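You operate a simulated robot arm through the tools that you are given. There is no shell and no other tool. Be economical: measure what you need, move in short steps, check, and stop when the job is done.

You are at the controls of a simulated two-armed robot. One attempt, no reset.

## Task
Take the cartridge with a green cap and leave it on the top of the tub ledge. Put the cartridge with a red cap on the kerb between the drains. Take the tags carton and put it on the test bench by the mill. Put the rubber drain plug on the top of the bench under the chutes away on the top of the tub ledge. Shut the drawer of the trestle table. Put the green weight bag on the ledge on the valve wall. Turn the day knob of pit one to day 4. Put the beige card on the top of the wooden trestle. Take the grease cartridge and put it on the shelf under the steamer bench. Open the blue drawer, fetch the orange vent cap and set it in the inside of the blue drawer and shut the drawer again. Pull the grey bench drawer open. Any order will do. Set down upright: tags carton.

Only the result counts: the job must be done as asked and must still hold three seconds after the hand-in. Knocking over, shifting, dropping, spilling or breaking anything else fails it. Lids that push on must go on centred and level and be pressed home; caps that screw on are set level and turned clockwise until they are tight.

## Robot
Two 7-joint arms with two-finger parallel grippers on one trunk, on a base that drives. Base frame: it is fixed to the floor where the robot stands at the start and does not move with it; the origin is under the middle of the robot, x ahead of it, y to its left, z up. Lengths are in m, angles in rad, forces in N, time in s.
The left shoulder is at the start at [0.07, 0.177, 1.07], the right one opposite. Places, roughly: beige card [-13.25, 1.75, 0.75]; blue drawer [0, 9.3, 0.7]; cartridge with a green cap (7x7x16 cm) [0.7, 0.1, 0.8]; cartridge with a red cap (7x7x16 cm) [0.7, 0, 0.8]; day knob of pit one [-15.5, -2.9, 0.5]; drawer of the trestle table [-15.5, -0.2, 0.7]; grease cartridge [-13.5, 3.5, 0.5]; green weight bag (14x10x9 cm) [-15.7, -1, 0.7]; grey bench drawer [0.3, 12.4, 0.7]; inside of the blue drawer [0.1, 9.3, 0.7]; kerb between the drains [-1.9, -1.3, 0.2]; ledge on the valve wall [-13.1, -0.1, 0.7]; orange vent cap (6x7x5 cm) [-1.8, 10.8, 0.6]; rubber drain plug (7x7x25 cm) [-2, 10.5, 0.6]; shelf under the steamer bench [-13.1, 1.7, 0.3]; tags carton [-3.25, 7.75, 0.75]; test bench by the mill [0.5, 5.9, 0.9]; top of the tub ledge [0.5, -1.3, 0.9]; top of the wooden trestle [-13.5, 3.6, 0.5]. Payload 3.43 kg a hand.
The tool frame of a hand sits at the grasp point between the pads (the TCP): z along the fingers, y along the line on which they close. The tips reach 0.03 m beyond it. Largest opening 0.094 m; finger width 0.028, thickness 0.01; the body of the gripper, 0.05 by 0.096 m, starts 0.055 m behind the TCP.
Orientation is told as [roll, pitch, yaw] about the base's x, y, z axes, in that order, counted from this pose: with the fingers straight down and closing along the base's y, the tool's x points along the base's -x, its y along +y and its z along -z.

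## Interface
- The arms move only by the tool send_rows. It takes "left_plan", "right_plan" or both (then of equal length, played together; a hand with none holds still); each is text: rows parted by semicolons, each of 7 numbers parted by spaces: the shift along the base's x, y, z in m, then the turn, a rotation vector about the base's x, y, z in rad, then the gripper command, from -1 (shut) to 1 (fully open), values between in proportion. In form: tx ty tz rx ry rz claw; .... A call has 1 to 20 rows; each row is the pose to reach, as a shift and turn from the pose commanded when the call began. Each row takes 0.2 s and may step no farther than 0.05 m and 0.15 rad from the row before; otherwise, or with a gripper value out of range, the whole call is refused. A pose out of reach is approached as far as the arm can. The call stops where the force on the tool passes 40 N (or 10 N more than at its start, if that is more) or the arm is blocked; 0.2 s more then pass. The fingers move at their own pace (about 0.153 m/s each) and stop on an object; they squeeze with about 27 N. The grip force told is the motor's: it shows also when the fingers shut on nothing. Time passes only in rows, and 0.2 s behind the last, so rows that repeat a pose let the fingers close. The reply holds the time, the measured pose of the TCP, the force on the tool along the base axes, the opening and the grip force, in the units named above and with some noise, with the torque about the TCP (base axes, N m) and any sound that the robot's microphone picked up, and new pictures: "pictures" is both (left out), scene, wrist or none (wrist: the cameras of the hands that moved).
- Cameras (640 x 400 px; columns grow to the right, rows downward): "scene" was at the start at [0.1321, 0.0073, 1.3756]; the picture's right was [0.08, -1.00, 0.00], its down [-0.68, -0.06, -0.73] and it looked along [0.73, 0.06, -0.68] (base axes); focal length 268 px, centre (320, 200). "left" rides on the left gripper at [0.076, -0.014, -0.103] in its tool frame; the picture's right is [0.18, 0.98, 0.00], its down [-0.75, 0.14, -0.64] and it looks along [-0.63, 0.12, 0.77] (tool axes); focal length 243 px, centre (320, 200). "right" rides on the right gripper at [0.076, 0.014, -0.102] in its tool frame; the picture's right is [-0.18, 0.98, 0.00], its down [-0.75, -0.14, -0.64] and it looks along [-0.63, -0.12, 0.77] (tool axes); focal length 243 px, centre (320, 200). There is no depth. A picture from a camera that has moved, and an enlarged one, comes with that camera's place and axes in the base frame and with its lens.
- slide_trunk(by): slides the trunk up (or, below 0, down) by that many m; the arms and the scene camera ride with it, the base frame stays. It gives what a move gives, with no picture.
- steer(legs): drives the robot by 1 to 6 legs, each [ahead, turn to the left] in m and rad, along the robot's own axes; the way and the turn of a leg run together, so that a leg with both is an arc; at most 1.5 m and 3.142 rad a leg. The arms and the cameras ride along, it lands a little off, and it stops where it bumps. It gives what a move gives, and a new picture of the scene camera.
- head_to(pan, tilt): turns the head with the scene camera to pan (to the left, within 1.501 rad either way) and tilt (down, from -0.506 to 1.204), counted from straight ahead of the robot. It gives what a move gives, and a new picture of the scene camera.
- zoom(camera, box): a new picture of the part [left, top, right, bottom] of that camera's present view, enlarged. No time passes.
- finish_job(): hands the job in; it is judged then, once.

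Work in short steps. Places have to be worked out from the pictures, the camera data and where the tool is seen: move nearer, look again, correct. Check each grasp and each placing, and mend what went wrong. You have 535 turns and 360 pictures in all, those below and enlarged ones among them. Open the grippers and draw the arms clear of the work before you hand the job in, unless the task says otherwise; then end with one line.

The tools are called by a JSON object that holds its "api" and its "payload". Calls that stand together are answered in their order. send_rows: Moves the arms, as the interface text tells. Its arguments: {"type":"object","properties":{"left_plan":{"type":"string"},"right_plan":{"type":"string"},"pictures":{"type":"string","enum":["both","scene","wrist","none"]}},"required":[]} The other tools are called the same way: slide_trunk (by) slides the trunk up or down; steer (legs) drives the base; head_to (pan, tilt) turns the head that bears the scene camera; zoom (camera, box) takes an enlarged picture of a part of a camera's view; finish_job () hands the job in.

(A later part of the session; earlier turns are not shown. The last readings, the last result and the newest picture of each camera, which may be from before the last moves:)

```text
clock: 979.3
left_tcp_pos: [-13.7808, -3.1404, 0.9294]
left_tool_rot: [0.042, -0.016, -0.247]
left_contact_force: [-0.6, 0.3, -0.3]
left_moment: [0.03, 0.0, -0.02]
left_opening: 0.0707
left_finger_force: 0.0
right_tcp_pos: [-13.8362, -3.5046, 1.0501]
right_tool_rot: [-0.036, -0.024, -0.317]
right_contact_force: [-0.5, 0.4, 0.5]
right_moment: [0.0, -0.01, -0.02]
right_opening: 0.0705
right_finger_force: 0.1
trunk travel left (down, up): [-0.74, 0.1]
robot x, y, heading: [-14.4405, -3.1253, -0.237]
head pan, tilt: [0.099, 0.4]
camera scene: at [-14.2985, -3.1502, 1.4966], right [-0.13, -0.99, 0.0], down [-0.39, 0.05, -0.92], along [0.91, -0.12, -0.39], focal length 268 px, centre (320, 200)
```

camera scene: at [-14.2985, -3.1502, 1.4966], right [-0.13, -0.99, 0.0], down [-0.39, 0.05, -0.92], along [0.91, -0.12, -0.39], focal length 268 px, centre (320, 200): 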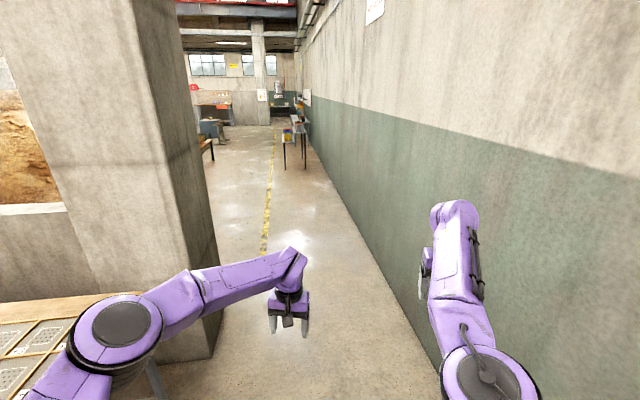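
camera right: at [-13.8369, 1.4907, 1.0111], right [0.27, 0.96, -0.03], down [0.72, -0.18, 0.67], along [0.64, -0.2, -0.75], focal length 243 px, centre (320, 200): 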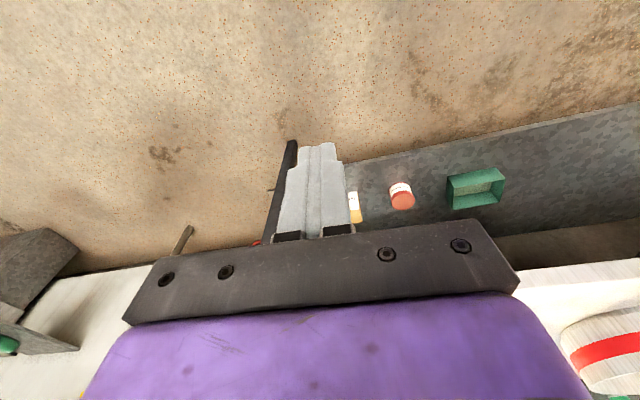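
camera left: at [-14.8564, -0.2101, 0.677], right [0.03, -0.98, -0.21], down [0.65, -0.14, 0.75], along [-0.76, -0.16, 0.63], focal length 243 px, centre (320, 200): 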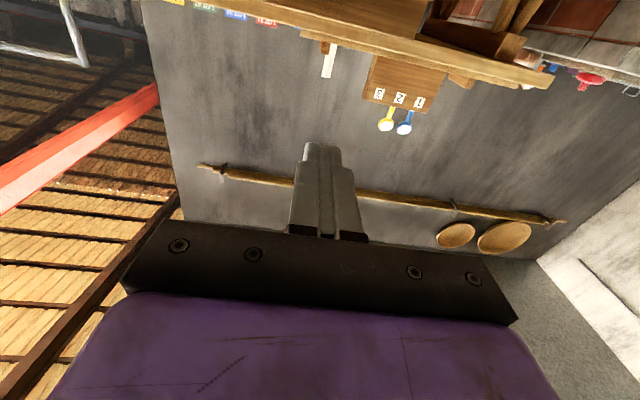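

{"api": "steer", "payload": {"legs": [[1.2, 0], [0, 0.237], [1.5, 0], [0.9, 0]]}}

```text
clock: 997.6
left_tcp_pos: [-10.2299, -3.2517, 0.9291]
left_tool_rot: [0.042, -0.016, -0.014]
left_contact_force: [-0.3, 0.7, 0.6]
left_moment: [-0.03, -0.02, -0.03]
left_opening: 0.0705
left_finger_force: 0.0
right_tcp_pos: [-10.1972, -3.6175, 1.0505]
right_tool_rot: [-0.036, -0.023, -0.084]
right_contact_force: [0.6, -0.6, 0.0]
right_moment: [0.04, 0.01, 0.01]
right_opening: 0.0704
right_finger_force: 0.1
trunk travel left (down, up): [-0.74, 0.1]
robot x, y, heading: [-10.8723, -3.3905, -0.006]
head pan, tilt: [0.099, 0.4]
camera scene: at [-10.7307, -3.3805, 1.4967], right [0.1, -1.0, 0.0], down [-0.39, -0.04, -0.92], along [0.92, 0.09, -0.39], focal length 268 px, centre (320, 200)
```

scene: 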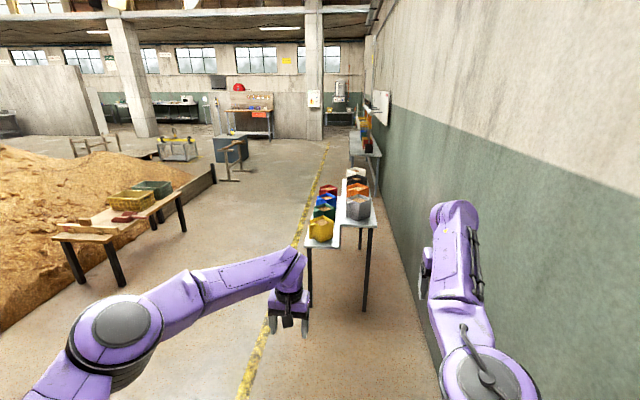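

{"api": "steer", "payload": {"legs": [[0, 0.72], [1.5, 0], [0.15, 0], [0, -0.72], [1.5, 0], [1.5, 0]]}}

{"api": "steer", "payload": {"legs": [[1.5, 0], [1.1, 0]]}}

```text
clock: 1023.8
left_tcp_pos: [-6.0321, -2.0182, 0.929]
left_tool_rot: [0.042, -0.016, 0.03]
left_contact_force: [0.5, -0.1, 0.1]
left_moment: [-0.02, 0.02, -0.01]
left_opening: 0.0707
left_finger_force: 0.0
right_tcp_pos: [-5.9874, -2.3828, 1.0509]
right_tool_rot: [-0.034, -0.024, -0.042]
right_contact_force: [0.0, -0.1, 1.0]
right_moment: [0.02, -0.01, 0.0]
right_opening: 0.0704
right_finger_force: 0.0
trunk travel left (down, up): [-0.74, 0.1]
robot x, y, heading: [-6.6733, -2.185, 0.045]
head pan, tilt: [0.099, 0.4]
camera scene: at [-6.528, -2.1678, 1.4966], right [0.14, -0.99, 0.0], down [-0.39, -0.05, -0.92], along [0.91, 0.13, -0.39], focal length 268 px, centre (320, 200)
```

scene: 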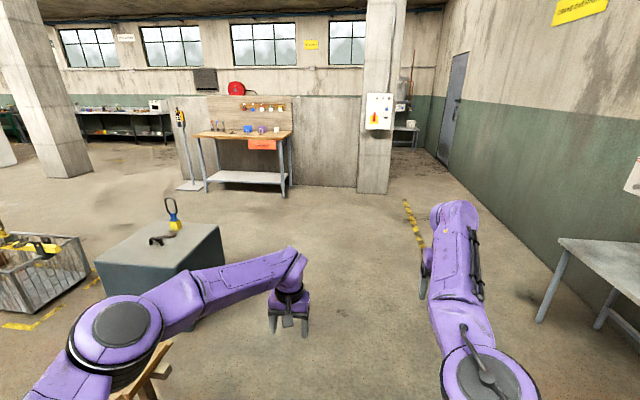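

```text
clock: 1036.5
left_tcp_pos: [-3.4294, -1.9157, 0.9281]
left_tool_rot: [0.043, -0.016, 0.027]
left_contact_force: [0.0, -0.7, 0.9]
left_moment: [0.0, 0.03, 0.04]
left_opening: 0.0705
left_finger_force: 0.1
right_tcp_pos: [-3.3834, -2.2798, 1.0501]
right_tool_rot: [-0.034, -0.024, -0.042]
right_contact_force: [0.2, -0.5, 0.4]
right_moment: [-0.01, -0.04, 0.02]
right_opening: 0.0706
right_finger_force: 0.0
trunk travel left (down, up): [-0.74, 0.1]
robot x, y, heading: [-4.0657, -2.0826, 0.044]
head pan, tilt: [0.099, 0.4]
camera scene: at [-3.9248, -2.0649, 1.4966], right [0.14, -0.99, 0.0], down [-0.39, -0.05, -0.92], along [0.91, 0.13, -0.39], focal length 268 px, centre (320, 200)
```

scene: 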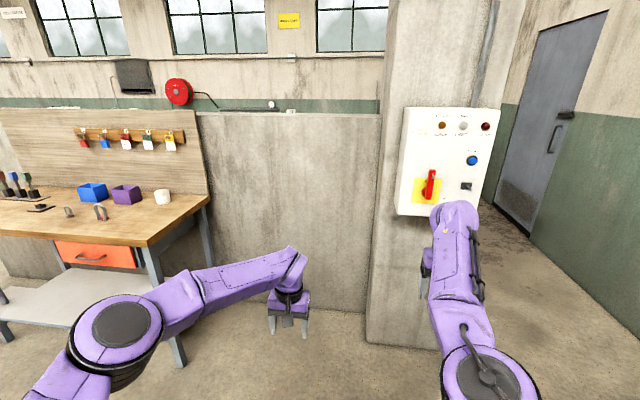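

{"api": "steer", "payload": {"legs": [[0, 1.392], [1.5, 0], [1.5, 0], [0.9, 0], [0, -1.436], [1.5, 0]]}}

{"api": "steer", "payload": {"legs": [[1.05, 0], [0, 1.57], [1.5, 0], [1.5, 0], [1.5, 0], [1.5, 0]]}}

```text
clock: 1069.6
left_tcp_pos: [-1.2797, 1.8645, 0.9294]
left_tool_rot: [0.042, -0.016, -0.063]
left_contact_force: [0.2, -0.1, 0.3]
left_moment: [0.0, 0.02, 0.02]
left_opening: 0.0705
left_finger_force: 0.0
right_tcp_pos: [-1.2662, 1.4959, 1.0501]
right_tool_rot: [-0.034, -0.024, -0.132]
right_contact_force: [0.0, 0.7, 0.1]
right_moment: [0.02, 0.0, 0.01]
right_opening: 0.0705
right_finger_force: 0.1
trunk travel left (down, up): [-0.74, 0.1]
robot x, y, heading: [-1.929, 1.7562, -0.05]
head pan, tilt: [0.099, 0.4]
camera scene: at [-1.7859, 1.7588, 1.4966], right [0.05, -1.0, 0.0], down [-0.39, -0.02, -0.92], along [0.92, 0.05, -0.39], focal length 268 px, centre (320, 200)
```

scene: 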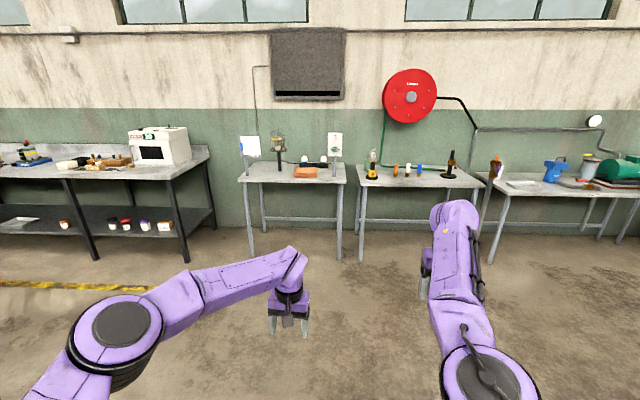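

```text
clock: 1106.9
left_tcp_pos: [-0.9326, 8.3356, 0.9294]
left_tool_rot: [0.041, -0.016, 1.545]
left_contact_force: [-0.2, 0.2, 0.4]
left_moment: [-0.02, 0.02, -0.02]
left_opening: 0.0703
left_finger_force: 0.0
right_tcp_pos: [-0.5658, 8.3612, 1.0496]
right_tool_rot: [-0.033, -0.023, 1.474]
right_contact_force: [1.2, -0.4, -0.6]
right_moment: [-0.02, 0.01, -0.02]
right_opening: 0.0706
right_finger_force: 0.0
trunk travel left (down, up): [-0.74, 0.1]
robot x, y, heading: [-0.8003, 7.6955, 1.558]
head pan, tilt: [0.099, 0.4]
camera scene: at [-0.8112, 7.8343, 1.4966], right [1.0, 0.09, 0.0], down [0.03, -0.39, -0.92], along [-0.08, 0.92, -0.39], focal length 268 px, centre (320, 200)
```

scene: 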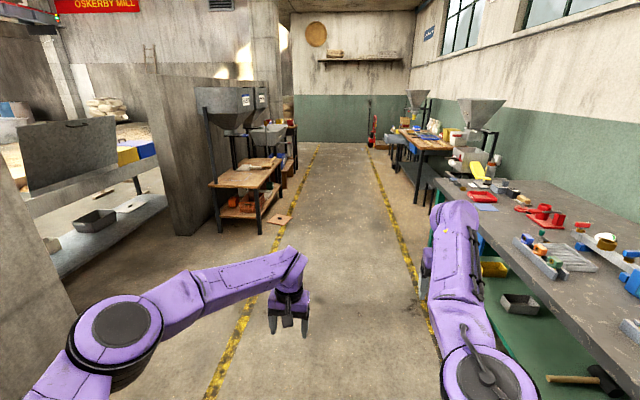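

Zoom on the chute bench area and drive on to face the blue drawer.

{"api": "zoom", "payload": {"camera": "scene", "box": [190, 120, 350, 250]}}

{"api": "steer", "payload": {"legs": [[1.5, 0], [0, -1.57]]}}

```text
3.08 times, centred on (270, 185) of scene
camera zoom: at [-0.8112, 7.8343, 1.4966], right [1.0, 0.09, 0.0], down [0.03, -0.39, -0.92], along [-0.08, 0.92, -0.39], focal length 823 px, centre (474, 246)
```

zoom: 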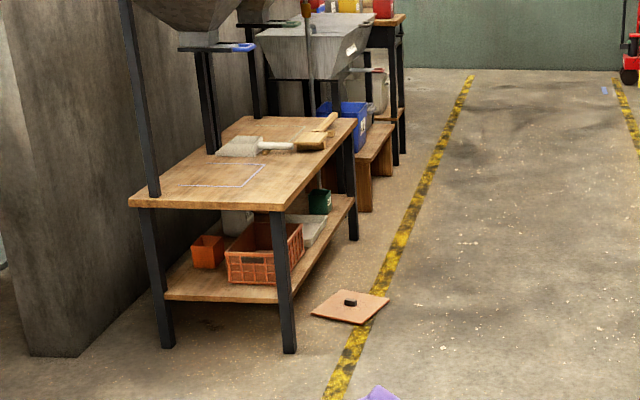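

```text
clock: 1118.2
left_tcp_pos: [-0.1548, 9.3744, 0.9289]
left_tool_rot: [0.042, -0.017, 0.028]
left_contact_force: [0.0, 0.0, 1.0]
left_moment: [-0.01, 0.0, -0.01]
left_opening: 0.0705
left_finger_force: 0.0
right_tcp_pos: [-0.1097, 9.0091, 1.0513]
right_tool_rot: [-0.034, -0.023, -0.042]
right_contact_force: [0.2, 0.0, -0.1]
right_moment: [-0.01, 0.0, -0.02]
right_opening: 0.0705
right_finger_force: 0.0
trunk travel left (down, up): [-0.74, 0.1]
robot x, y, heading: [-0.7939, 9.211, 0.044]
head pan, tilt: [0.099, 0.4]
camera scene: at [-0.6508, 9.2243, 1.4966], right [0.14, -0.99, 0.0], down [-0.39, -0.05, -0.92], along [0.91, 0.13, -0.39], focal length 268 px, centre (320, 200)
```

scene: 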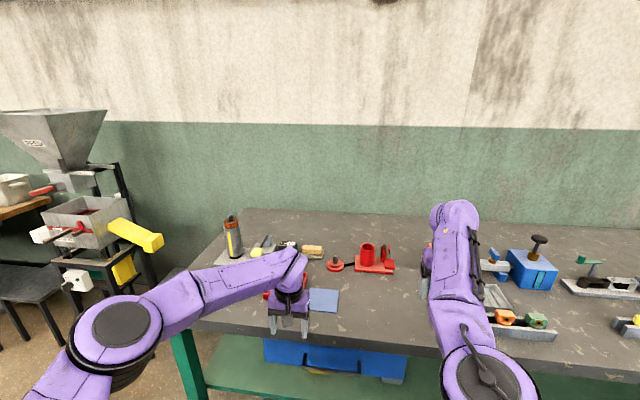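

Two findings: the pink board from the chute bench lies on the floor (I must have dragged it when backing out with the plug) — I'll restore it. First check the blue drawer.

{"api": "head_to", "payload": {"pan": 0, "tilt": 0.8}}

{"api": "zoom", "payload": {"camera": "scene", "box": [220, 180, 440, 320]}}

```text
clock: 1119.0
left_tcp_pos: [-0.1559, 9.3742, 0.9293]
left_tool_rot: [0.043, -0.017, 0.029]
left_contact_force: [-0.2, -0.3, 0.6]
left_moment: [0.0, 0.0, -0.01]
left_opening: 0.0706
left_finger_force: 0.1
right_tcp_pos: [-0.1099, 9.0089, 1.0496]
right_tool_rot: [-0.035, -0.026, -0.041]
right_contact_force: [0.8, -0.3, 0.3]
right_moment: [0.01, -0.01, -0.02]
right_opening: 0.0703
right_finger_force: 0.0
trunk travel left (down, up): [-0.74, 0.1]
robot x, y, heading: [-0.7921, 9.2096, 0.041]
head pan, tilt: [0.0, 0.799]
camera scene: at [-0.6619, 9.2148, 1.4616], right [0.04, -1.0, 0.0], down [-0.72, -0.03, -0.7], along [0.7, 0.03, -0.72], focal length 268 px, centre (320, 200)
```

scene: 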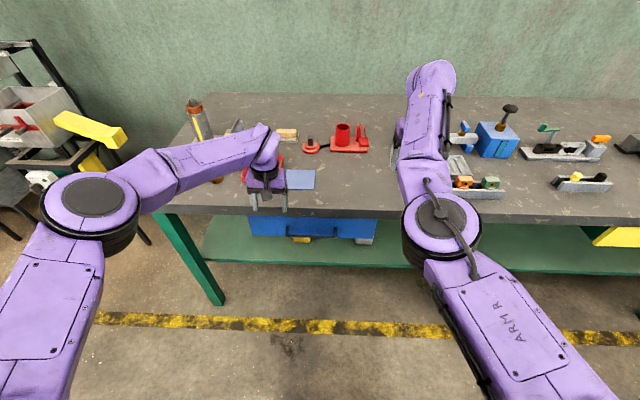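

```text
2.86 times, centred on (330, 250) of scene
camera zoom: at [-0.6619, 9.2148, 1.4616], right [0.04, -1.0, 0.0], down [-0.72, -0.03, -0.7], along [0.7, 0.03, -0.72], focal length 764 px, centre (291, 57)
```

zoom: 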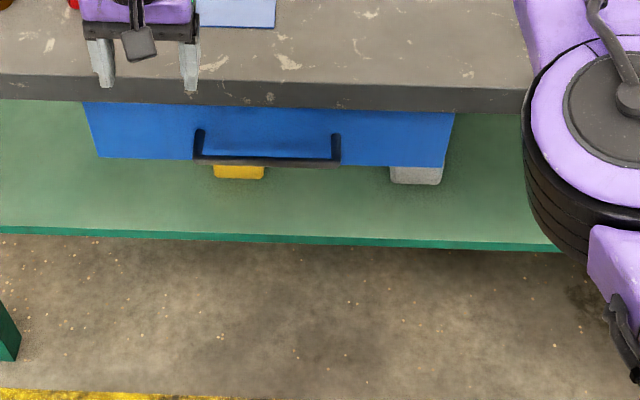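

Blue drawer is shut. Now restore the board: drive back to the chute bench, staying a bit away, and look at the floor.

{"api": "steer", "payload": {"legs": [[-0.05, 0], [0, 1.53], [1.28, 0], [0, 1.57]]}}

{"api": "head_to", "payload": {"pan": 0, "tilt": 0.85}}

```text
clock: 1133.5
left_tcp_pos: [-1.491, 10.3425, 0.9279]
left_tool_rot: [0.041, -0.014, 3.136]
left_contact_force: [0.4, 0.4, -0.2]
left_moment: [-0.01, 0.01, 0.02]
left_opening: 0.0704
left_finger_force: 0.0
right_tcp_pos: [-1.524, 10.7089, 1.0487]
right_tool_rot: [-0.035, -0.025, 3.064]
right_contact_force: [-0.1, 0.2, 0.1]
right_moment: [0.01, -0.01, 0.02]
right_opening: 0.0706
right_finger_force: 0.2
trunk travel left (down, up): [-0.74, 0.1]
robot x, y, heading: [-0.851, 10.4873, -3.133]
head pan, tilt: [0.0, 0.799]
camera scene: at [-0.9814, 10.4855, 1.4615], right [-0.01, 1.0, 0.0], down [0.72, 0.0, -0.7], along [-0.7, 0.0, -0.72], focal length 268 px, centre (320, 200)
```

scene: 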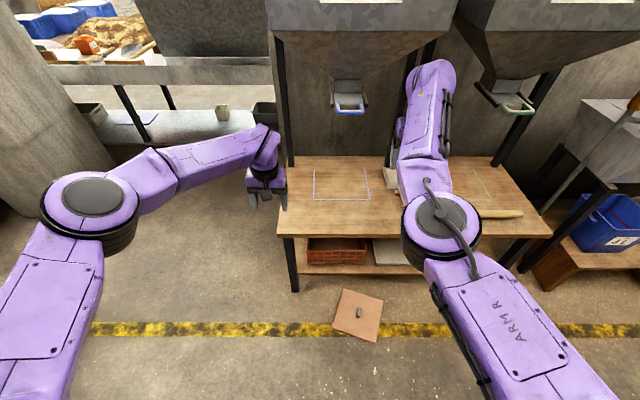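

```text
clock: 1134.1
left_tcp_pos: [-1.4912, 10.3428, 0.9296]
left_tool_rot: [0.041, -0.016, 3.134]
left_contact_force: [0.0, -0.7, -0.2]
left_moment: [-0.01, 0.04, 0.01]
left_opening: 0.0701
left_finger_force: 0.1
right_tcp_pos: [-1.5257, 10.7107, 1.0493]
right_tool_rot: [-0.036, -0.024, 3.063]
right_contact_force: [-0.2, -0.6, -0.5]
right_moment: [0.0, 0.01, -0.02]
right_opening: 0.0704
right_finger_force: 0.0
trunk travel left (down, up): [-0.74, 0.1]
robot x, y, heading: [-0.8509, 10.4861, -3.136]
head pan, tilt: [0.0, 0.85]
camera scene: at [-0.9789, 10.4854, 1.4575], right [-0.01, 1.0, 0.0], down [0.75, 0.0, -0.66], along [-0.66, 0.0, -0.75], focal length 268 px, centre (320, 200)
```

scene: 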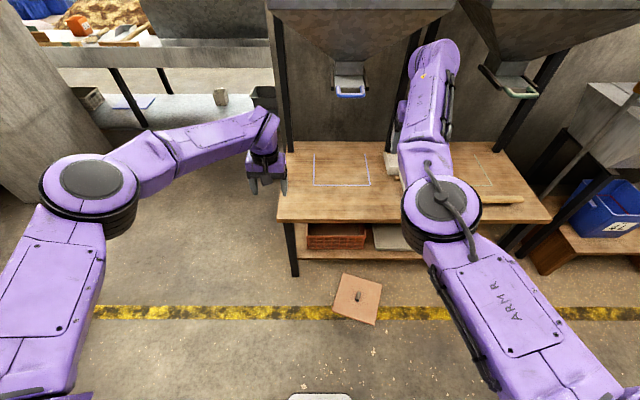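

The board lies on the floor, handle at ≈(−1.542, 10.69). Retract the left hand, align the right hand above the handle (yaw −0.27), and lower the trunk.

{"api": "send_rows", "payload": {"left_plan": "0.03 0 0.02 0 0 0 0.5; 0.06 0 0.04 0 0 0 0.5; 0.09 0 0.06 0 0 0 0.5; 0.12 0 0.08 0 0 0 0.5; 0.14 0 0.1 0 0 0 0.5", "right_plan": "0 -0.005 -0.04 0 0 -0.06 0.3; -0.005 -0.01 -0.08 0 0 -0.12 0.1; -0.01 -0.015 -0.12 0 0 -0.18 0.1; -0.015 -0.02 -0.16 0 0 -0.24 0.1; -0.016 -0.021 -0.2 0 0 -0.27 0.1", "pictures": "none"}}

{"api": "slide_trunk", "payload": {"by": -0.4}}

{"api": "send_rows", "payload": {"right_plan": "0 0 0 0 0 0 0.1", "pictures": "both"}}

```text
clock: 1135.3
left_tcp_pos: [-1.3504, 10.3456, 1.0297]
left_tool_rot: [0.044, -0.014, 3.134]
left_contact_force: [0.3, 0.2, 0.7]
left_moment: [0.0, 0.01, 0.0]
left_opening: 0.0706
left_finger_force: 0.0
right_tcp_pos: [-1.5395, 10.6906, 0.8607]
right_tool_rot: [-0.035, -0.027, 2.8]
right_contact_force: [-1.1, 0.5, -0.3]
right_moment: [0.05, 0.02, 0.0]
right_opening: 0.0518
right_finger_force: 0.0
right hand out of reach, approached as far as the arm can: row 5
trunk travel left (down, up): [-0.74, 0.1]
robot x, y, heading: [-0.8512, 10.4861, -3.134]
head pan, tilt: [0.0, 0.85]
```

```text
clock: 1139.2
left_tcp_pos: [-1.3506, 10.3439, 0.628]
left_tool_rot: [0.043, -0.015, 3.136]
left_contact_force: [-0.9, 0.2, -0.4]
left_moment: [0.0, -0.04, -0.02]
left_opening: 0.0704
left_finger_force: 0.1
right_tcp_pos: [-1.5381, 10.689, 0.4625]
right_tool_rot: [-0.034, -0.023, 2.802]
right_contact_force: [-0.1, 0.6, -0.4]
right_moment: [-0.02, 0.0, 0.0]
right_opening: 0.0517
right_finger_force: 0.0
trunk travel left (down, up): [-0.34, 0.5]
robot x, y, heading: [-0.8517, 10.4848, -3.136]
head pan, tilt: [0.0, 0.85]
```

```text
clock: 1139.6
left_tcp_pos: [-1.3507, 10.3429, 0.6294]
left_tool_rot: [0.042, -0.015, 3.135]
left_contact_force: [0.8, -0.7, 0.9]
left_moment: [0.03, -0.02, -0.02]
left_opening: 0.0708
left_finger_force: 0.1
right_tcp_pos: [-1.5388, 10.6891, 0.4623]
right_tool_rot: [-0.034, -0.024, 2.801]
right_contact_force: [1.0, -1.0, -0.2]
right_moment: [0.03, 0.0, 0.0]
right_opening: 0.0517
right_finger_force: 0.1
trunk travel left (down, up): [-0.34, 0.5]
robot x, y, heading: [-0.8516, 10.4868, -3.135]
head pan, tilt: [0.0, 0.85]
camera scene: at [-0.9788, 10.4856, 1.0575], right [-0.01, 1.0, 0.0], down [0.75, 0.0, -0.66], along [-0.66, 0.0, -0.75], focal length 268 px, centre (320, 200)
camera right: at [-1.4716, 10.6466, 0.5634], right [-0.5, -0.86, -0.03], down [-0.66, 0.36, 0.67], along [-0.56, 0.35, -0.75], focal length 243 px, centre (320, 200)
```

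scene: 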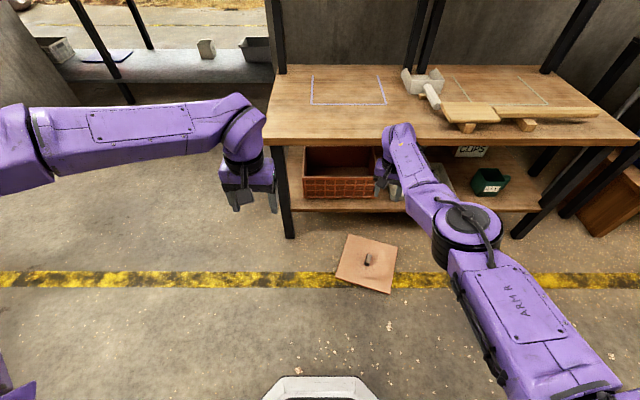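
right: 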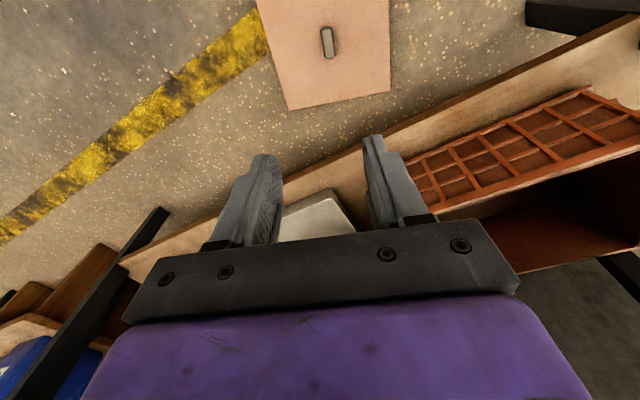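

Position fix agrees: handle at (−1.539, 10.688). Lower the trunk 0.25 more and descend.

{"api": "slide_trunk", "payload": {"by": -0.25}}

{"api": "send_rows", "payload": {"right_plan": "0 0 -0.04 0.03 0.02 0 0.1; 0 0 -0.08 0.03 0.02 0 0.1; 0 0 -0.11 0.03 0.02 0 0.1; 0 0 -0.13 0.03 0.02 0 0.1", "pictures": "wrist"}}

```text
clock: 1142.2
left_tcp_pos: [-1.3518, 10.344, 0.3796]
left_tool_rot: [0.042, -0.016, 3.134]
left_contact_force: [0.1, 0.9, 0.2]
left_moment: [0.04, 0.0, 0.0]
left_opening: 0.0705
left_finger_force: 0.0
right_tcp_pos: [-1.5386, 10.6885, 0.212]
right_tool_rot: [-0.035, -0.026, 2.801]
right_contact_force: [0.0, 0.1, 0.2]
right_moment: [0.01, -0.02, -0.01]
right_opening: 0.0514
right_finger_force: 0.1
trunk travel left (down, up): [-0.09, 0.75]
robot x, y, heading: [-0.8492, 10.4864, -3.134]
head pan, tilt: [0.0, 0.85]
```

```text
clock: 1143.2
left_tcp_pos: [-1.3513, 10.3432, 0.3789]
left_tool_rot: [0.039, -0.015, 3.135]
left_contact_force: [0.6, -0.3, 0.3]
left_moment: [0.01, -0.02, -0.01]
left_opening: 0.0704
left_finger_force: 0.1
right_tcp_pos: [-1.5243, 10.6909, 0.1421]
right_tool_rot: [-0.054, -0.056, 2.802]
right_contact_force: [-0.3, 0.1, 0.6]
right_moment: [-0.01, 0.02, 0.0]
right_opening: 0.0518
right_finger_force: 0.0
right hand out of reach, approached as far as the arm can: row 1, 2, 3, 4
trunk travel left (down, up): [-0.09, 0.75]
robot x, y, heading: [-0.8484, 10.4853, -3.135]
head pan, tilt: [0.0, 0.85]
camera right: at [-1.4551, 10.6453, 0.2381], right [-0.5, -0.86, -0.04], down [-0.64, 0.34, 0.69], along [-0.58, 0.37, -0.72], focal length 243 px, centre (320, 200)
```

right: 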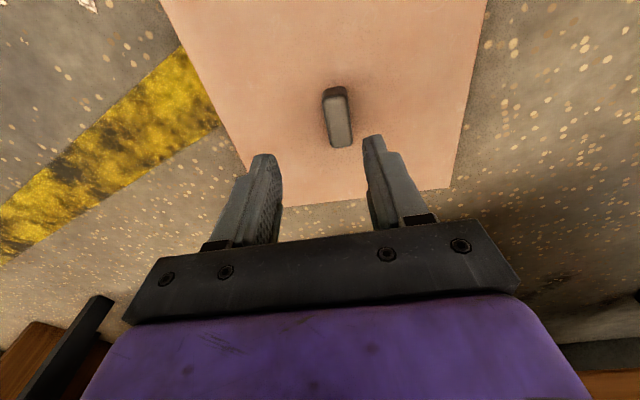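

Slightly out of reach. Pull the hand back 8 cm, then drive 8 cm closer.

{"api": "send_rows", "payload": {"right_plan": "0.03 0 0 0 0 0 0.1; 0.06 0 0 0 0 0 0.1; 0.085 0 0 0 0 0 0.1", "pictures": "none"}}

{"api": "steer", "payload": {"legs": [[0.09, 0]]}}

{"api": "send_rows", "payload": {"right_plan": "0 0 -0.01 0.03 0.03 0 0.1; 0 0 -0.02 0.03 0.03 0 0.1", "pictures": "wrist"}}

```text
clock: 1144.0
left_tcp_pos: [-1.3517, 10.3433, 0.3795]
left_tool_rot: [0.04, -0.017, 3.137]
left_contact_force: [0.3, -0.3, 0.5]
left_moment: [0.01, 0.01, 0.01]
left_opening: 0.0703
left_finger_force: 0.1
right_tcp_pos: [-1.4708, 10.7247, 0.1435]
right_tool_rot: [-0.062, -0.075, 2.777]
right_contact_force: [-0.4, -0.1, 0.3]
right_moment: [-0.01, 0.01, -0.02]
right_opening: 0.0516
right_finger_force: 0.0
right hand out of reach, approached as far as the arm can: row 2, 3
trunk travel left (down, up): [-0.09, 0.75]
robot x, y, heading: [-0.8493, 10.4838, -3.137]
head pan, tilt: [0.0, 0.85]
```

```text
clock: 1145.0
left_tcp_pos: [-1.4399, 10.3433, 0.3793]
left_tool_rot: [0.042, -0.016, 3.135]
left_contact_force: [-0.7, 0.8, 0.3]
left_moment: [0.0, -0.02, 0.01]
left_opening: 0.0703
left_finger_force: 0.0
right_tcp_pos: [-1.5554, 10.7246, 0.1372]
right_tool_rot: [-0.075, -0.069, 2.779]
right_contact_force: [0.6, -1.3, 0.3]
right_moment: [0.0, 0.0, 0.01]
right_opening: 0.0518
right_finger_force: 0.0
trunk travel left (down, up): [-0.09, 0.75]
robot x, y, heading: [-0.94, 10.4804, -3.132]
head pan, tilt: [0.0, 0.85]
camera scene: at [-1.0675, 10.4851, 0.8075], right [-0.01, 1.0, 0.0], down [0.75, 0.0, -0.66], along [-0.66, 0.0, -0.75], focal length 268 px, centre (320, 200)
```

scene: 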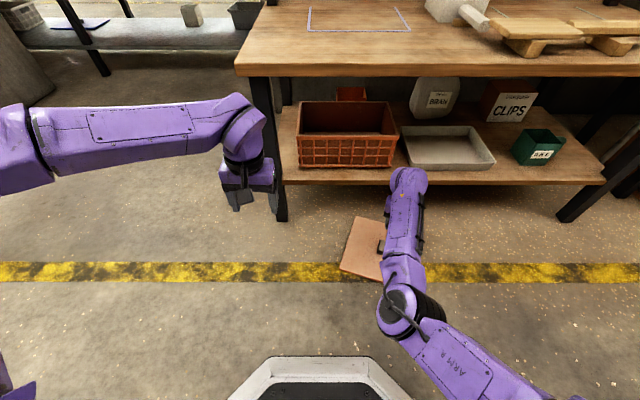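

```text
clock: 1145.8
left_tcp_pos: [-1.4399, 10.3438, 0.3778]
left_tool_rot: [0.043, -0.014, 3.134]
left_contact_force: [1.0, 0.3, -0.1]
left_moment: [0.02, -0.03, 0.01]
left_opening: 0.0708
left_finger_force: 0.1
right_tcp_pos: [-1.5559, 10.754, 0.1163]
right_tool_rot: [-0.124, -0.119, 2.759]
right_contact_force: [0.2, -0.1, -0.2]
right_moment: [0.05, 0.01, 0.0]
right_opening: 0.052
right_finger_force: 0.1
trunk travel left (down, up): [-0.09, 0.75]
robot x, y, heading: [-0.9383, 10.4858, -3.137]
head pan, tilt: [0.0, 0.85]
stopped in row 2 (right hand): the arm was blocked; the commanded pose is now the measured one
camera right: at [-1.4849, 10.6963, 0.2077], right [-0.55, -0.83, -0.1], down [-0.6, 0.31, 0.74], along [-0.58, 0.46, -0.67], focal length 243 px, centre (320, 200)
```

right: 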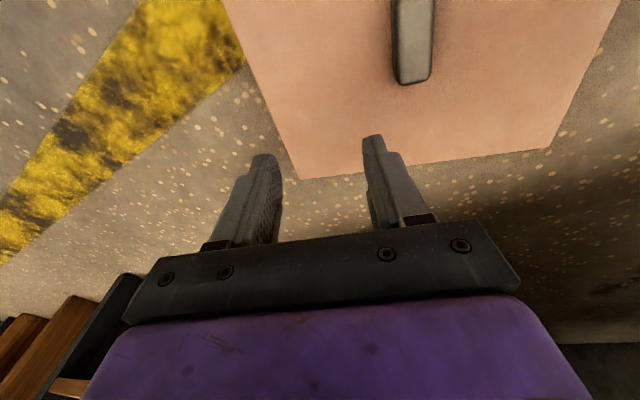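

The right arm is near a singular pose. Raise it, bend the elbow at a comfortable height, and come down again.

{"api": "send_rows", "payload": {"right_plan": "0 0 0.04 0 0 0 0.1; 0 0 0.08 0 0 0 0.1; 0 0 0.12 0.04 0.03 0 0.1; 0 -0.01 0.16 0.08 0.06 0 0.1; 0.02 -0.02 0.2 0.1 0.08 0 0.1; 0.04 -0.03 0.24 0.12 0.1 0 0.1; 0.06 -0.04 0.28 0.12 0.1 0 0.1; 0.08 -0.05 0.32 0.12 0.1 0 0.1; 0.1 -0.06 0.35 0.12 0.1 0 0.1", "pictures": "scene"}}

```text
clock: 1147.8
left_tcp_pos: [-1.4393, 10.3433, 0.378]
left_tool_rot: [0.042, -0.014, 3.134]
left_contact_force: [0.3, 0.9, -0.8]
left_moment: [0.0, -0.03, -0.03]
left_opening: 0.0704
left_finger_force: 0.0
right_tcp_pos: [-1.5633, 10.7799, 0.4761]
right_tool_rot: [-0.197, -0.249, 2.775]
right_contact_force: [0.2, 0.1, -0.9]
right_moment: [-0.02, -0.04, 0.01]
right_opening: 0.0518
right_finger_force: 0.1
right hand out of reach, approached as far as the arm can: row 3, 4, 5, 6, 7, 8, 9
trunk travel left (down, up): [-0.09, 0.75]
robot x, y, heading: [-0.9436, 10.485, -3.138]
head pan, tilt: [0.0, 0.85]
camera scene: at [-1.0678, 10.4853, 0.8074], right [-0.01, 1.0, 0.0], down [0.75, 0.0, -0.66], along [-0.66, 0.0, -0.75], focal length 268 px, centre (320, 200)
```

scene: 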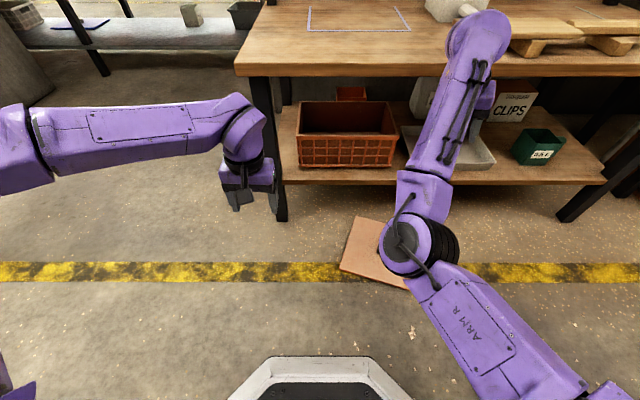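

Back away from the bench to get free space, then work on the right arm's configuration.

{"api": "steer", "payload": {"legs": [[-0.4, 0]]}}

{"api": "slide_trunk", "payload": {"by": 0.4}}

{"api": "send_rows", "payload": {"right_plan": "0.02 -0.02 0.03 0.03 0.04 0.02 0.1; 0.04 -0.04 0.06 0.06 0.08 0.04 0.1; 0.06 -0.06 0.09 0.1 0.12 0.06 0.1; 0.08 -0.08 0.12 0.14 0.16 0.08 0.1; 0.1 -0.09 0.15 0.18 0.2 0.1 0.1; 0.12 -0.1 0.18 0.18 0.24 0.14 0.1; 0.14 -0.1 0.2 0.18 0.24 0.2 0.1; 0.16 -0.1 0.22 0.18 0.24 0.26 0.1", "pictures": "scene"}}

```text
clock: 1150.3
left_tcp_pos: [-1.043, 10.3461, 0.3781]
left_tool_rot: [0.042, -0.016, 3.135]
left_contact_force: [0.8, -0.4, 1.2]
left_moment: [0.0, 0.01, 0.03]
left_opening: 0.0705
left_finger_force: 0.0
right_tcp_pos: [-1.1669, 10.7791, 0.4755]
right_tool_rot: [-0.198, -0.252, 2.775]
right_contact_force: [0.1, 0.0, -0.2]
right_moment: [0.03, 0.0, 0.0]
right_opening: 0.0517
right_finger_force: 0.0
trunk travel left (down, up): [-0.09, 0.75]
robot x, y, heading: [-0.5439, 10.4855, -3.135]
head pan, tilt: [0.0, 0.85]
camera scene: at [-0.6707, 10.4872, 0.8075], right [-0.01, 1.0, 0.0], down [0.75, 0.0, -0.66], along [-0.66, 0.0, -0.75], focal length 268 px, centre (320, 200)
```

scene: 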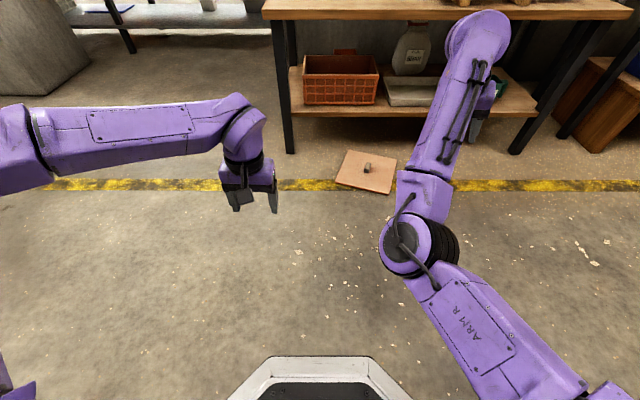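

```text
clock: 1154.2
left_tcp_pos: [-1.0428, 10.345, 0.7789]
left_tool_rot: [0.042, -0.016, 3.136]
left_contact_force: [0.7, 0.3, 0.0]
left_moment: [-0.01, 0.01, -0.03]
left_opening: 0.0705
left_finger_force: 0.1
right_tcp_pos: [-1.1665, 10.7816, 0.8759]
right_tool_rot: [-0.198, -0.252, 2.775]
right_contact_force: [-1.0, 0.7, -0.1]
right_moment: [0.0, -0.03, -0.01]
right_opening: 0.0517
right_finger_force: 0.1
trunk travel left (down, up): [-0.49, 0.35]
robot x, y, heading: [-0.5445, 10.4844, -3.134]
head pan, tilt: [0.0, 0.85]
```

```text
clock: 1156.0
left_tcp_pos: [-1.0438, 10.3445, 0.7764]
left_tool_rot: [0.042, -0.014, 3.135]
left_contact_force: [0.2, -0.6, -0.2]
left_moment: [0.0, -0.01, -0.03]
left_opening: 0.0706
left_finger_force: 0.1
right_tcp_pos: [-1.0957, 10.7751, 1.1506]
right_tool_rot: [-0.33, -0.523, 3.073]
right_contact_force: [-0.8, 0.2, 0.3]
right_moment: [0.0, -0.01, -0.03]
right_opening: 0.0517
right_finger_force: 0.0
right hand out of reach, approached as far as the arm can: row 1, 2, 3, 4, 5, 6, 7, 8
trunk travel left (down, up): [-0.49, 0.35]
robot x, y, heading: [-0.5403, 10.4894, -3.137]
head pan, tilt: [0.0, 0.85]
camera scene: at [-0.6723, 10.4864, 1.2073], right [-0.01, 1.0, 0.0], down [0.75, 0.0, -0.66], along [-0.66, 0.0, -0.75], focal length 268 px, centre (320, 200)
```

scene: 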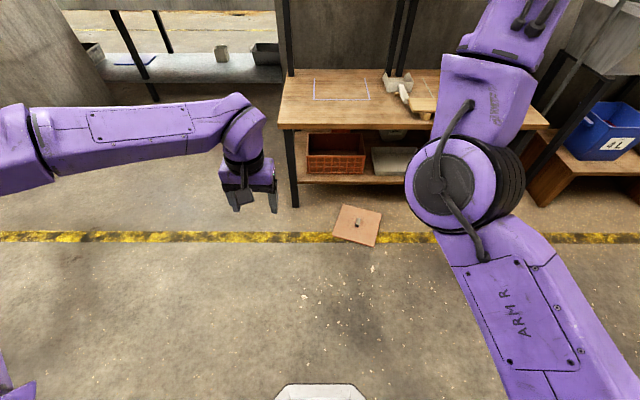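

I'll use the left arm instead. Reposition so the board is on my left side.

{"api": "steer", "payload": {"legs": [[0, -0.65], [0.57, 0], [0, 0.65]]}}

{"api": "slide_trunk", "payload": {"by": -0.35}}

{"api": "send_rows", "payload": {"left_plan": "-0.01 0 -0.03 0 0 -0.1 0.1; -0.03 0 -0.06 -0.02 0.01 -0.2 0.1; -0.04 0 -0.09 -0.04 0.01 -0.3 0.1; -0.04 0 -0.12 -0.04 0.01 -0.34 0.1", "pictures": "both"}}

```text
clock: 1162.7
left_tcp_pos: [-1.4904, 10.6879, 0.779]
left_tool_rot: [0.041, -0.015, 3.128]
left_contact_force: [-0.2, -1.5, 0.4]
left_moment: [0.02, 0.0, -0.04]
left_opening: 0.0707
left_finger_force: 0.1
right_tcp_pos: [-1.5389, 11.1175, 1.15]
right_tool_rot: [-0.33, -0.525, 3.065]
right_contact_force: [-0.1, 0.1, 0.6]
right_moment: [0.0, -0.01, 0.01]
right_opening: 0.0517
right_finger_force: 0.1
trunk travel left (down, up): [-0.49, 0.35]
robot x, y, heading: [-0.9872, 10.8251, 3.139]
head pan, tilt: [0.0, 0.85]
camera scene: at [-1.1173, 10.8271, 1.2075], right [0.0, 1.0, 0.0], down [0.75, 0.0, -0.66], along [-0.66, 0.0, -0.75], focal length 268 px, centre (320, 200)
```

scene: 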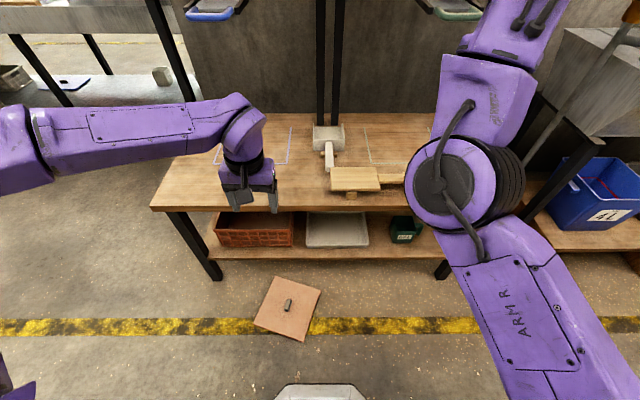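

```text
clock: 1166.1
left_tcp_pos: [-1.49, 10.6893, 0.4288]
left_tool_rot: [0.041, -0.015, 3.129]
left_contact_force: [0.2, -0.9, -0.3]
left_moment: [0.02, 0.03, -0.01]
left_opening: 0.0704
left_finger_force: 0.1
right_tcp_pos: [-1.5399, 11.1187, 0.8018]
right_tool_rot: [-0.329, -0.525, 3.062]
right_contact_force: [-0.4, 1.1, 0.0]
right_moment: [-0.02, -0.01, 0.0]
right_opening: 0.0519
right_finger_force: 0.0
trunk travel left (down, up): [-0.14, 0.7]
robot x, y, heading: [-0.9872, 10.8265, 3.138]
head pan, tilt: [0.0, 0.85]
```

```text
clock: 1167.1
left_tcp_pos: [-1.5308, 10.689, 0.308]
left_tool_rot: [0.084, -0.017, 2.787]
left_contact_force: [0.0, -1.0, -0.4]
left_moment: [-0.01, -0.01, -0.05]
left_opening: 0.0515
left_finger_force: 0.1
right_tcp_pos: [-1.5389, 11.1179, 0.8004]
right_tool_rot: [-0.331, -0.525, 3.063]
right_contact_force: [0.7, 0.4, -0.3]
right_moment: [-0.01, 0.03, 0.0]
right_opening: 0.0518
right_finger_force: 0.0
trunk travel left (down, up): [-0.14, 0.7]
robot x, y, heading: [-0.9836, 10.8277, 3.141]
head pan, tilt: [0.0, 0.85]
camera scene: at [-1.1173, 10.8275, 0.8575], right [0.0, 1.0, 0.0], down [0.75, 0.0, -0.66], along [-0.66, 0.0, -0.75], focal length 268 px, centre (320, 200)
camera left: at [-1.4494, 10.684, 0.4067], right [-0.17, -0.98, 0.08], down [-0.73, 0.18, 0.66], along [-0.67, 0.05, -0.74], focal length 243 px, centre (320, 200)
```

scene: 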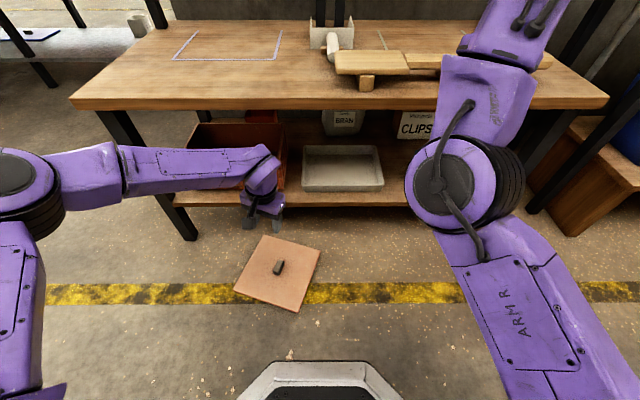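
left: 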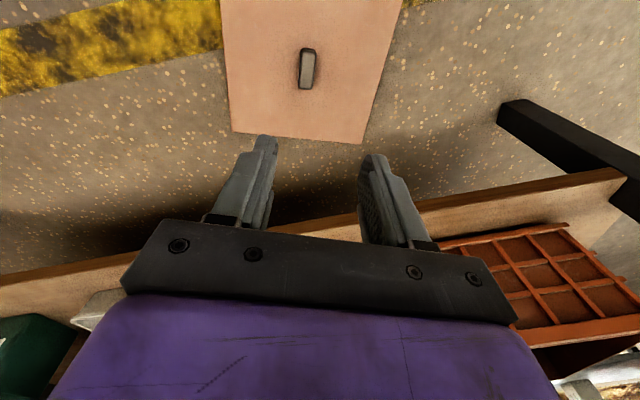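

Well placed above the handle. Level the tool and descend.

{"api": "send_rows", "payload": {"left_plan": "-0.002 -0.001 -0.04 0.03 -0.02 0 0.1; -0.004 -0.002 -0.085 0.06 -0.04 0 0.1; -0.006 -0.003 -0.13 0.073 -0.045 0 0.1; -0.007 -0.004 -0.175 0.073 -0.045 0 0.1; -0.007 -0.004 -0.215 0.073 -0.045 0 0.1; -0.007 -0.004 -0.24 0.073 -0.045 0 0.1", "pictures": "wrist"}}

```text
clock: 1168.5
left_tcp_pos: [-1.5371, 10.6839, 0.0671]
left_tool_rot: [0.001, -0.001, 2.787]
left_contact_force: [0.4, 0.4, -0.7]
left_moment: [-0.01, 0.01, 0.01]
left_opening: 0.0515
left_finger_force: 0.0
right_tcp_pos: [-1.5386, 11.1174, 0.8004]
right_tool_rot: [-0.329, -0.526, 3.064]
right_contact_force: [0.1, -0.4, 0.5]
right_moment: [0.01, -0.02, 0.02]
right_opening: 0.0515
right_finger_force: 0.0
trunk travel left (down, up): [-0.14, 0.7]
robot x, y, heading: [-0.9891, 10.8261, 3.14]
head pan, tilt: [0.0, 0.85]
camera left: at [-1.4601, 10.6712, 0.1688], right [-0.17, -0.99, 0.0], down [-0.76, 0.13, 0.64], along [-0.63, 0.11, -0.77], focal length 243 px, centre (320, 200)
```

left: 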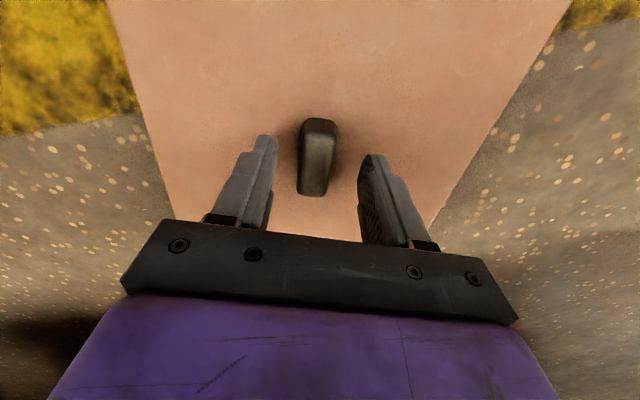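

{"api": "send_rows", "payload": {"left_plan": "0 0 -0.012 0 0 0 0.1; 0 0 -0.02 0 0 0 0.1; 0 0 -0.02 0 0 0 -1; 0 0 -0.02 0 0 0 -1; 0 0 -0.02 0 0 0 -1; 0 0 0.01 0 0 0 -1; 0 0 0.05 0 0 0 -1; 0 0 0.09 0 0 0 -1", "pictures": "wrist"}}

```text
clock: 1170.3
left_tcp_pos: [-1.5385, 10.685, 0.16]
left_tool_rot: [-0.003, -0.001, 2.785]
left_contact_force: [0.8, -0.2, -3.0]
left_moment: [0.02, -0.05, -0.01]
left_opening: 0.0215
left_finger_force: 27.3
left hand out of reach, approached as far as the arm can: row 1, 2, 3, 4, 5
right_tcp_pos: [-1.5388, 11.119, 0.8016]
right_tool_rot: [-0.33, -0.524, 3.063]
right_contact_force: [0.1, 1.0, 0.1]
right_moment: [0.0, -0.04, -0.04]
right_opening: 0.0513
right_finger_force: 0.0
trunk travel left (down, up): [-0.14, 0.7]
robot x, y, heading: [-0.9856, 10.8281, 3.142]
head pan, tilt: [0.0, 0.85]
camera left: at [-1.4612, 10.6719, 0.2617], right [-0.17, -0.99, 0.0], down [-0.76, 0.13, 0.64], along [-0.63, 0.11, -0.77], focal length 243 px, centre (320, 200)
```

left: 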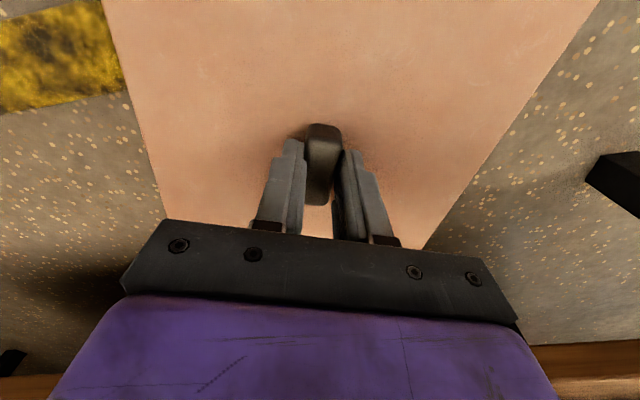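

Board lifted, level. Back away, raise the trunk, and rotate the board to its original orientation.

{"api": "steer", "payload": {"legs": [[-0.35, 0]]}}

{"api": "slide_trunk", "payload": {"by": 0.4}}

{"api": "send_rows", "payload": {"left_plan": "0 0 0.03 0 0 -0.13 -1; 0 0 0.06 0 0 -0.26 -1; 0 0 0.09 0 0 -0.39 -1; 0 0 0.12 0 0 -0.52 -1; 0 0 0.15 0 0 -0.65 -1; 0 0 0.18 0 0 -0.78 -1; 0 0 0.2 0 0 -0.91 -1; 0 0 0.2 0 0 -1.04 -1; 0 0 0.2 0 0 -1.17 -1; 0 0 0.2 0 0 -1.22 -1", "pictures": "both"}}

```text
clock: 1172.6
left_tcp_pos: [-1.1863, 10.6827, 0.1596]
left_tool_rot: [-0.004, -0.001, 2.791]
left_contact_force: [0.5, 0.8, -3.1]
left_moment: [-0.04, -0.05, -0.03]
left_opening: 0.0216
left_finger_force: 26.9
right_tcp_pos: [-1.1891, 11.1165, 0.8016]
right_tool_rot: [-0.331, -0.524, 3.066]
right_contact_force: [0.3, -0.7, 0.6]
right_moment: [-0.01, 0.03, 0.01]
right_opening: 0.0519
right_finger_force: 0.1
trunk travel left (down, up): [-0.14, 0.7]
robot x, y, heading: [-0.6382, 10.828, -3.143]
head pan, tilt: [0.0, 0.85]
camera scene: at [-0.7661, 10.8267, 0.8575], right [0.0, 1.0, 0.0], down [0.75, 0.0, -0.66], along [-0.66, 0.0, -0.75], focal length 268 px, centre (320, 200)
```

scene: 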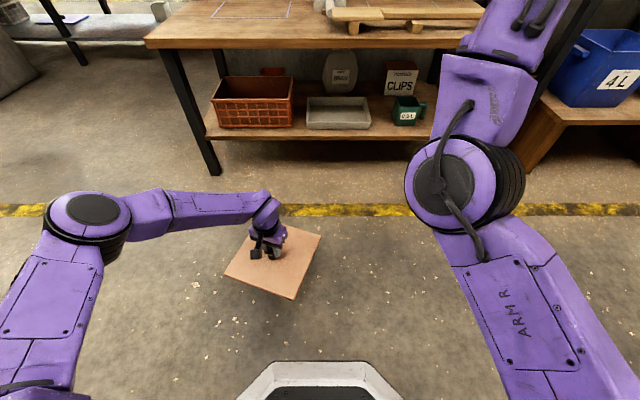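

```text
clock: 1176.4
left_tcp_pos: [-1.1867, 10.6823, 0.5592]
left_tool_rot: [-0.001, -0.002, 2.791]
left_contact_force: [-0.4, 0.0, -3.1]
left_moment: [-0.05, -0.01, 0.01]
left_opening: 0.0216
left_finger_force: 26.8
right_tcp_pos: [-1.1894, 11.1154, 1.2009]
right_tool_rot: [-0.332, -0.524, 3.066]
right_contact_force: [0.6, 0.7, 0.6]
right_moment: [-0.02, -0.01, -0.01]
right_opening: 0.0518
right_finger_force: 0.0
trunk travel left (down, up): [-0.54, 0.3]
robot x, y, heading: [-0.6362, 10.8234, -3.138]
head pan, tilt: [0.0, 0.85]
```

```text
clock: 1178.6
left_tcp_pos: [-1.217, 10.6891, 0.6676]
left_tool_rot: [0.234, -0.216, 2.294]
left_contact_force: [-1.0, -0.4, -2.9]
left_moment: [-0.06, -0.06, 0.0]
left_opening: 0.0216
left_finger_force: 27.0
left hand out of reach, approached as far as the arm can: row 1, 2, 3, 4, 5, 6, 7, 8, 9, 10
right_tcp_pos: [-1.1884, 11.1176, 1.1997]
right_tool_rot: [-0.331, -0.524, 3.067]
right_contact_force: [0.2, -0.1, 0.0]
right_moment: [-0.04, -0.04, 0.0]
right_opening: 0.0515
right_finger_force: 0.0
trunk travel left (down, up): [-0.54, 0.3]
robot x, y, heading: [-0.6347, 10.8262, -3.14]
head pan, tilt: [0.0, 0.85]
camera scene: at [-0.7664, 10.8274, 1.2574], right [0.0, 1.0, 0.0], down [0.75, 0.0, -0.66], along [-0.66, 0.0, -0.75], focal length 268 px, centre (320, 200)
camera left: at [-1.1255, 10.6435, 0.7441], right [-0.57, -0.8, 0.18], down [-0.39, 0.45, 0.8], along [-0.73, 0.38, -0.57], focal length 243 px, centre (320, 200)
```

scene: 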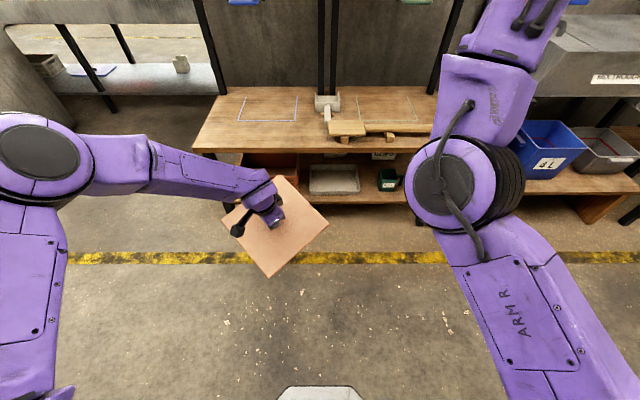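
left: 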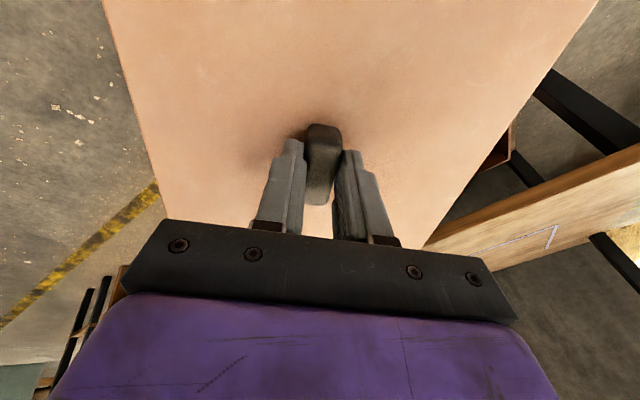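

Wrist yaw is limited this way; I'll re-level the board and instead rotate the base (approach the bench at heading ≈2.05).

{"api": "send_rows", "payload": {"left_plan": "0 0 0.01 0 -0.1 0.11 -1; 0 0 0.02 0 -0.2 0.22 -1; 0 0 0.03 0 -0.3 0.33 -1; 0 0 0.04 0 -0.32 0.37 -1; 0 0 0.05 0 -0.32 0.37 -1", "pictures": "none"}}

```text
clock: 1179.8
left_tcp_pos: [-1.217, 10.69, 0.6663]
left_tool_rot: [0.233, -0.215, 2.296]
left_contact_force: [0.3, -0.5, -2.8]
left_moment: [0.01, -0.03, 0.0]
left_opening: 0.0217
left_finger_force: 27.1
left hand out of reach, approached as far as the arm can: row 1, 2, 3, 4, 5
right_tcp_pos: [-1.1899, 11.1152, 1.2013]
right_tool_rot: [-0.329, -0.525, 3.068]
right_contact_force: [-0.2, -0.5, 0.7]
right_moment: [0.01, -0.02, 0.0]
right_opening: 0.0516
right_finger_force: 0.1
trunk travel left (down, up): [-0.54, 0.3]
robot x, y, heading: [-0.6416, 10.8283, -3.139]
head pan, tilt: [0.0, 0.85]
```

{"api": "send_rows", "payload": {"left_plan": "-0.02 0 -0.03 0 -0.05 0.05 -1; -0.04 0 -0.06 0 -0.12 0.12 -1; -0.05 0 -0.09 0 -0.2 0.2 -1; -0.05 0 -0.11 0 -0.28 0.3 -1; -0.05 0 -0.11 0 -0.32 0.37 -1; -0.05 0 -0.11 0 -0.32 0.37 -1", "pictures": "none"}}

```text
clock: 1181.2
left_tcp_pos: [-1.2361, 10.6116, 0.6728]
left_tool_rot: [0.271, -0.207, 2.484]
left_contact_force: [0.0, -1.1, -4.2]
left_moment: [0.07, -0.06, 0.0]
left_opening: 0.0218
left_finger_force: 27.5
left hand out of reach, approached as far as the arm can: row 1, 2, 3, 4, 5, 6
right_tcp_pos: [-1.1893, 11.1145, 1.2022]
right_tool_rot: [-0.332, -0.524, 3.071]
right_contact_force: [-0.1, -0.6, -0.4]
right_moment: [-0.01, 0.01, -0.04]
right_opening: 0.0519
right_finger_force: 0.0
trunk travel left (down, up): [-0.54, 0.3]
robot x, y, heading: [-0.6347, 10.8219, -3.143]
head pan, tilt: [0.0, 0.85]
```

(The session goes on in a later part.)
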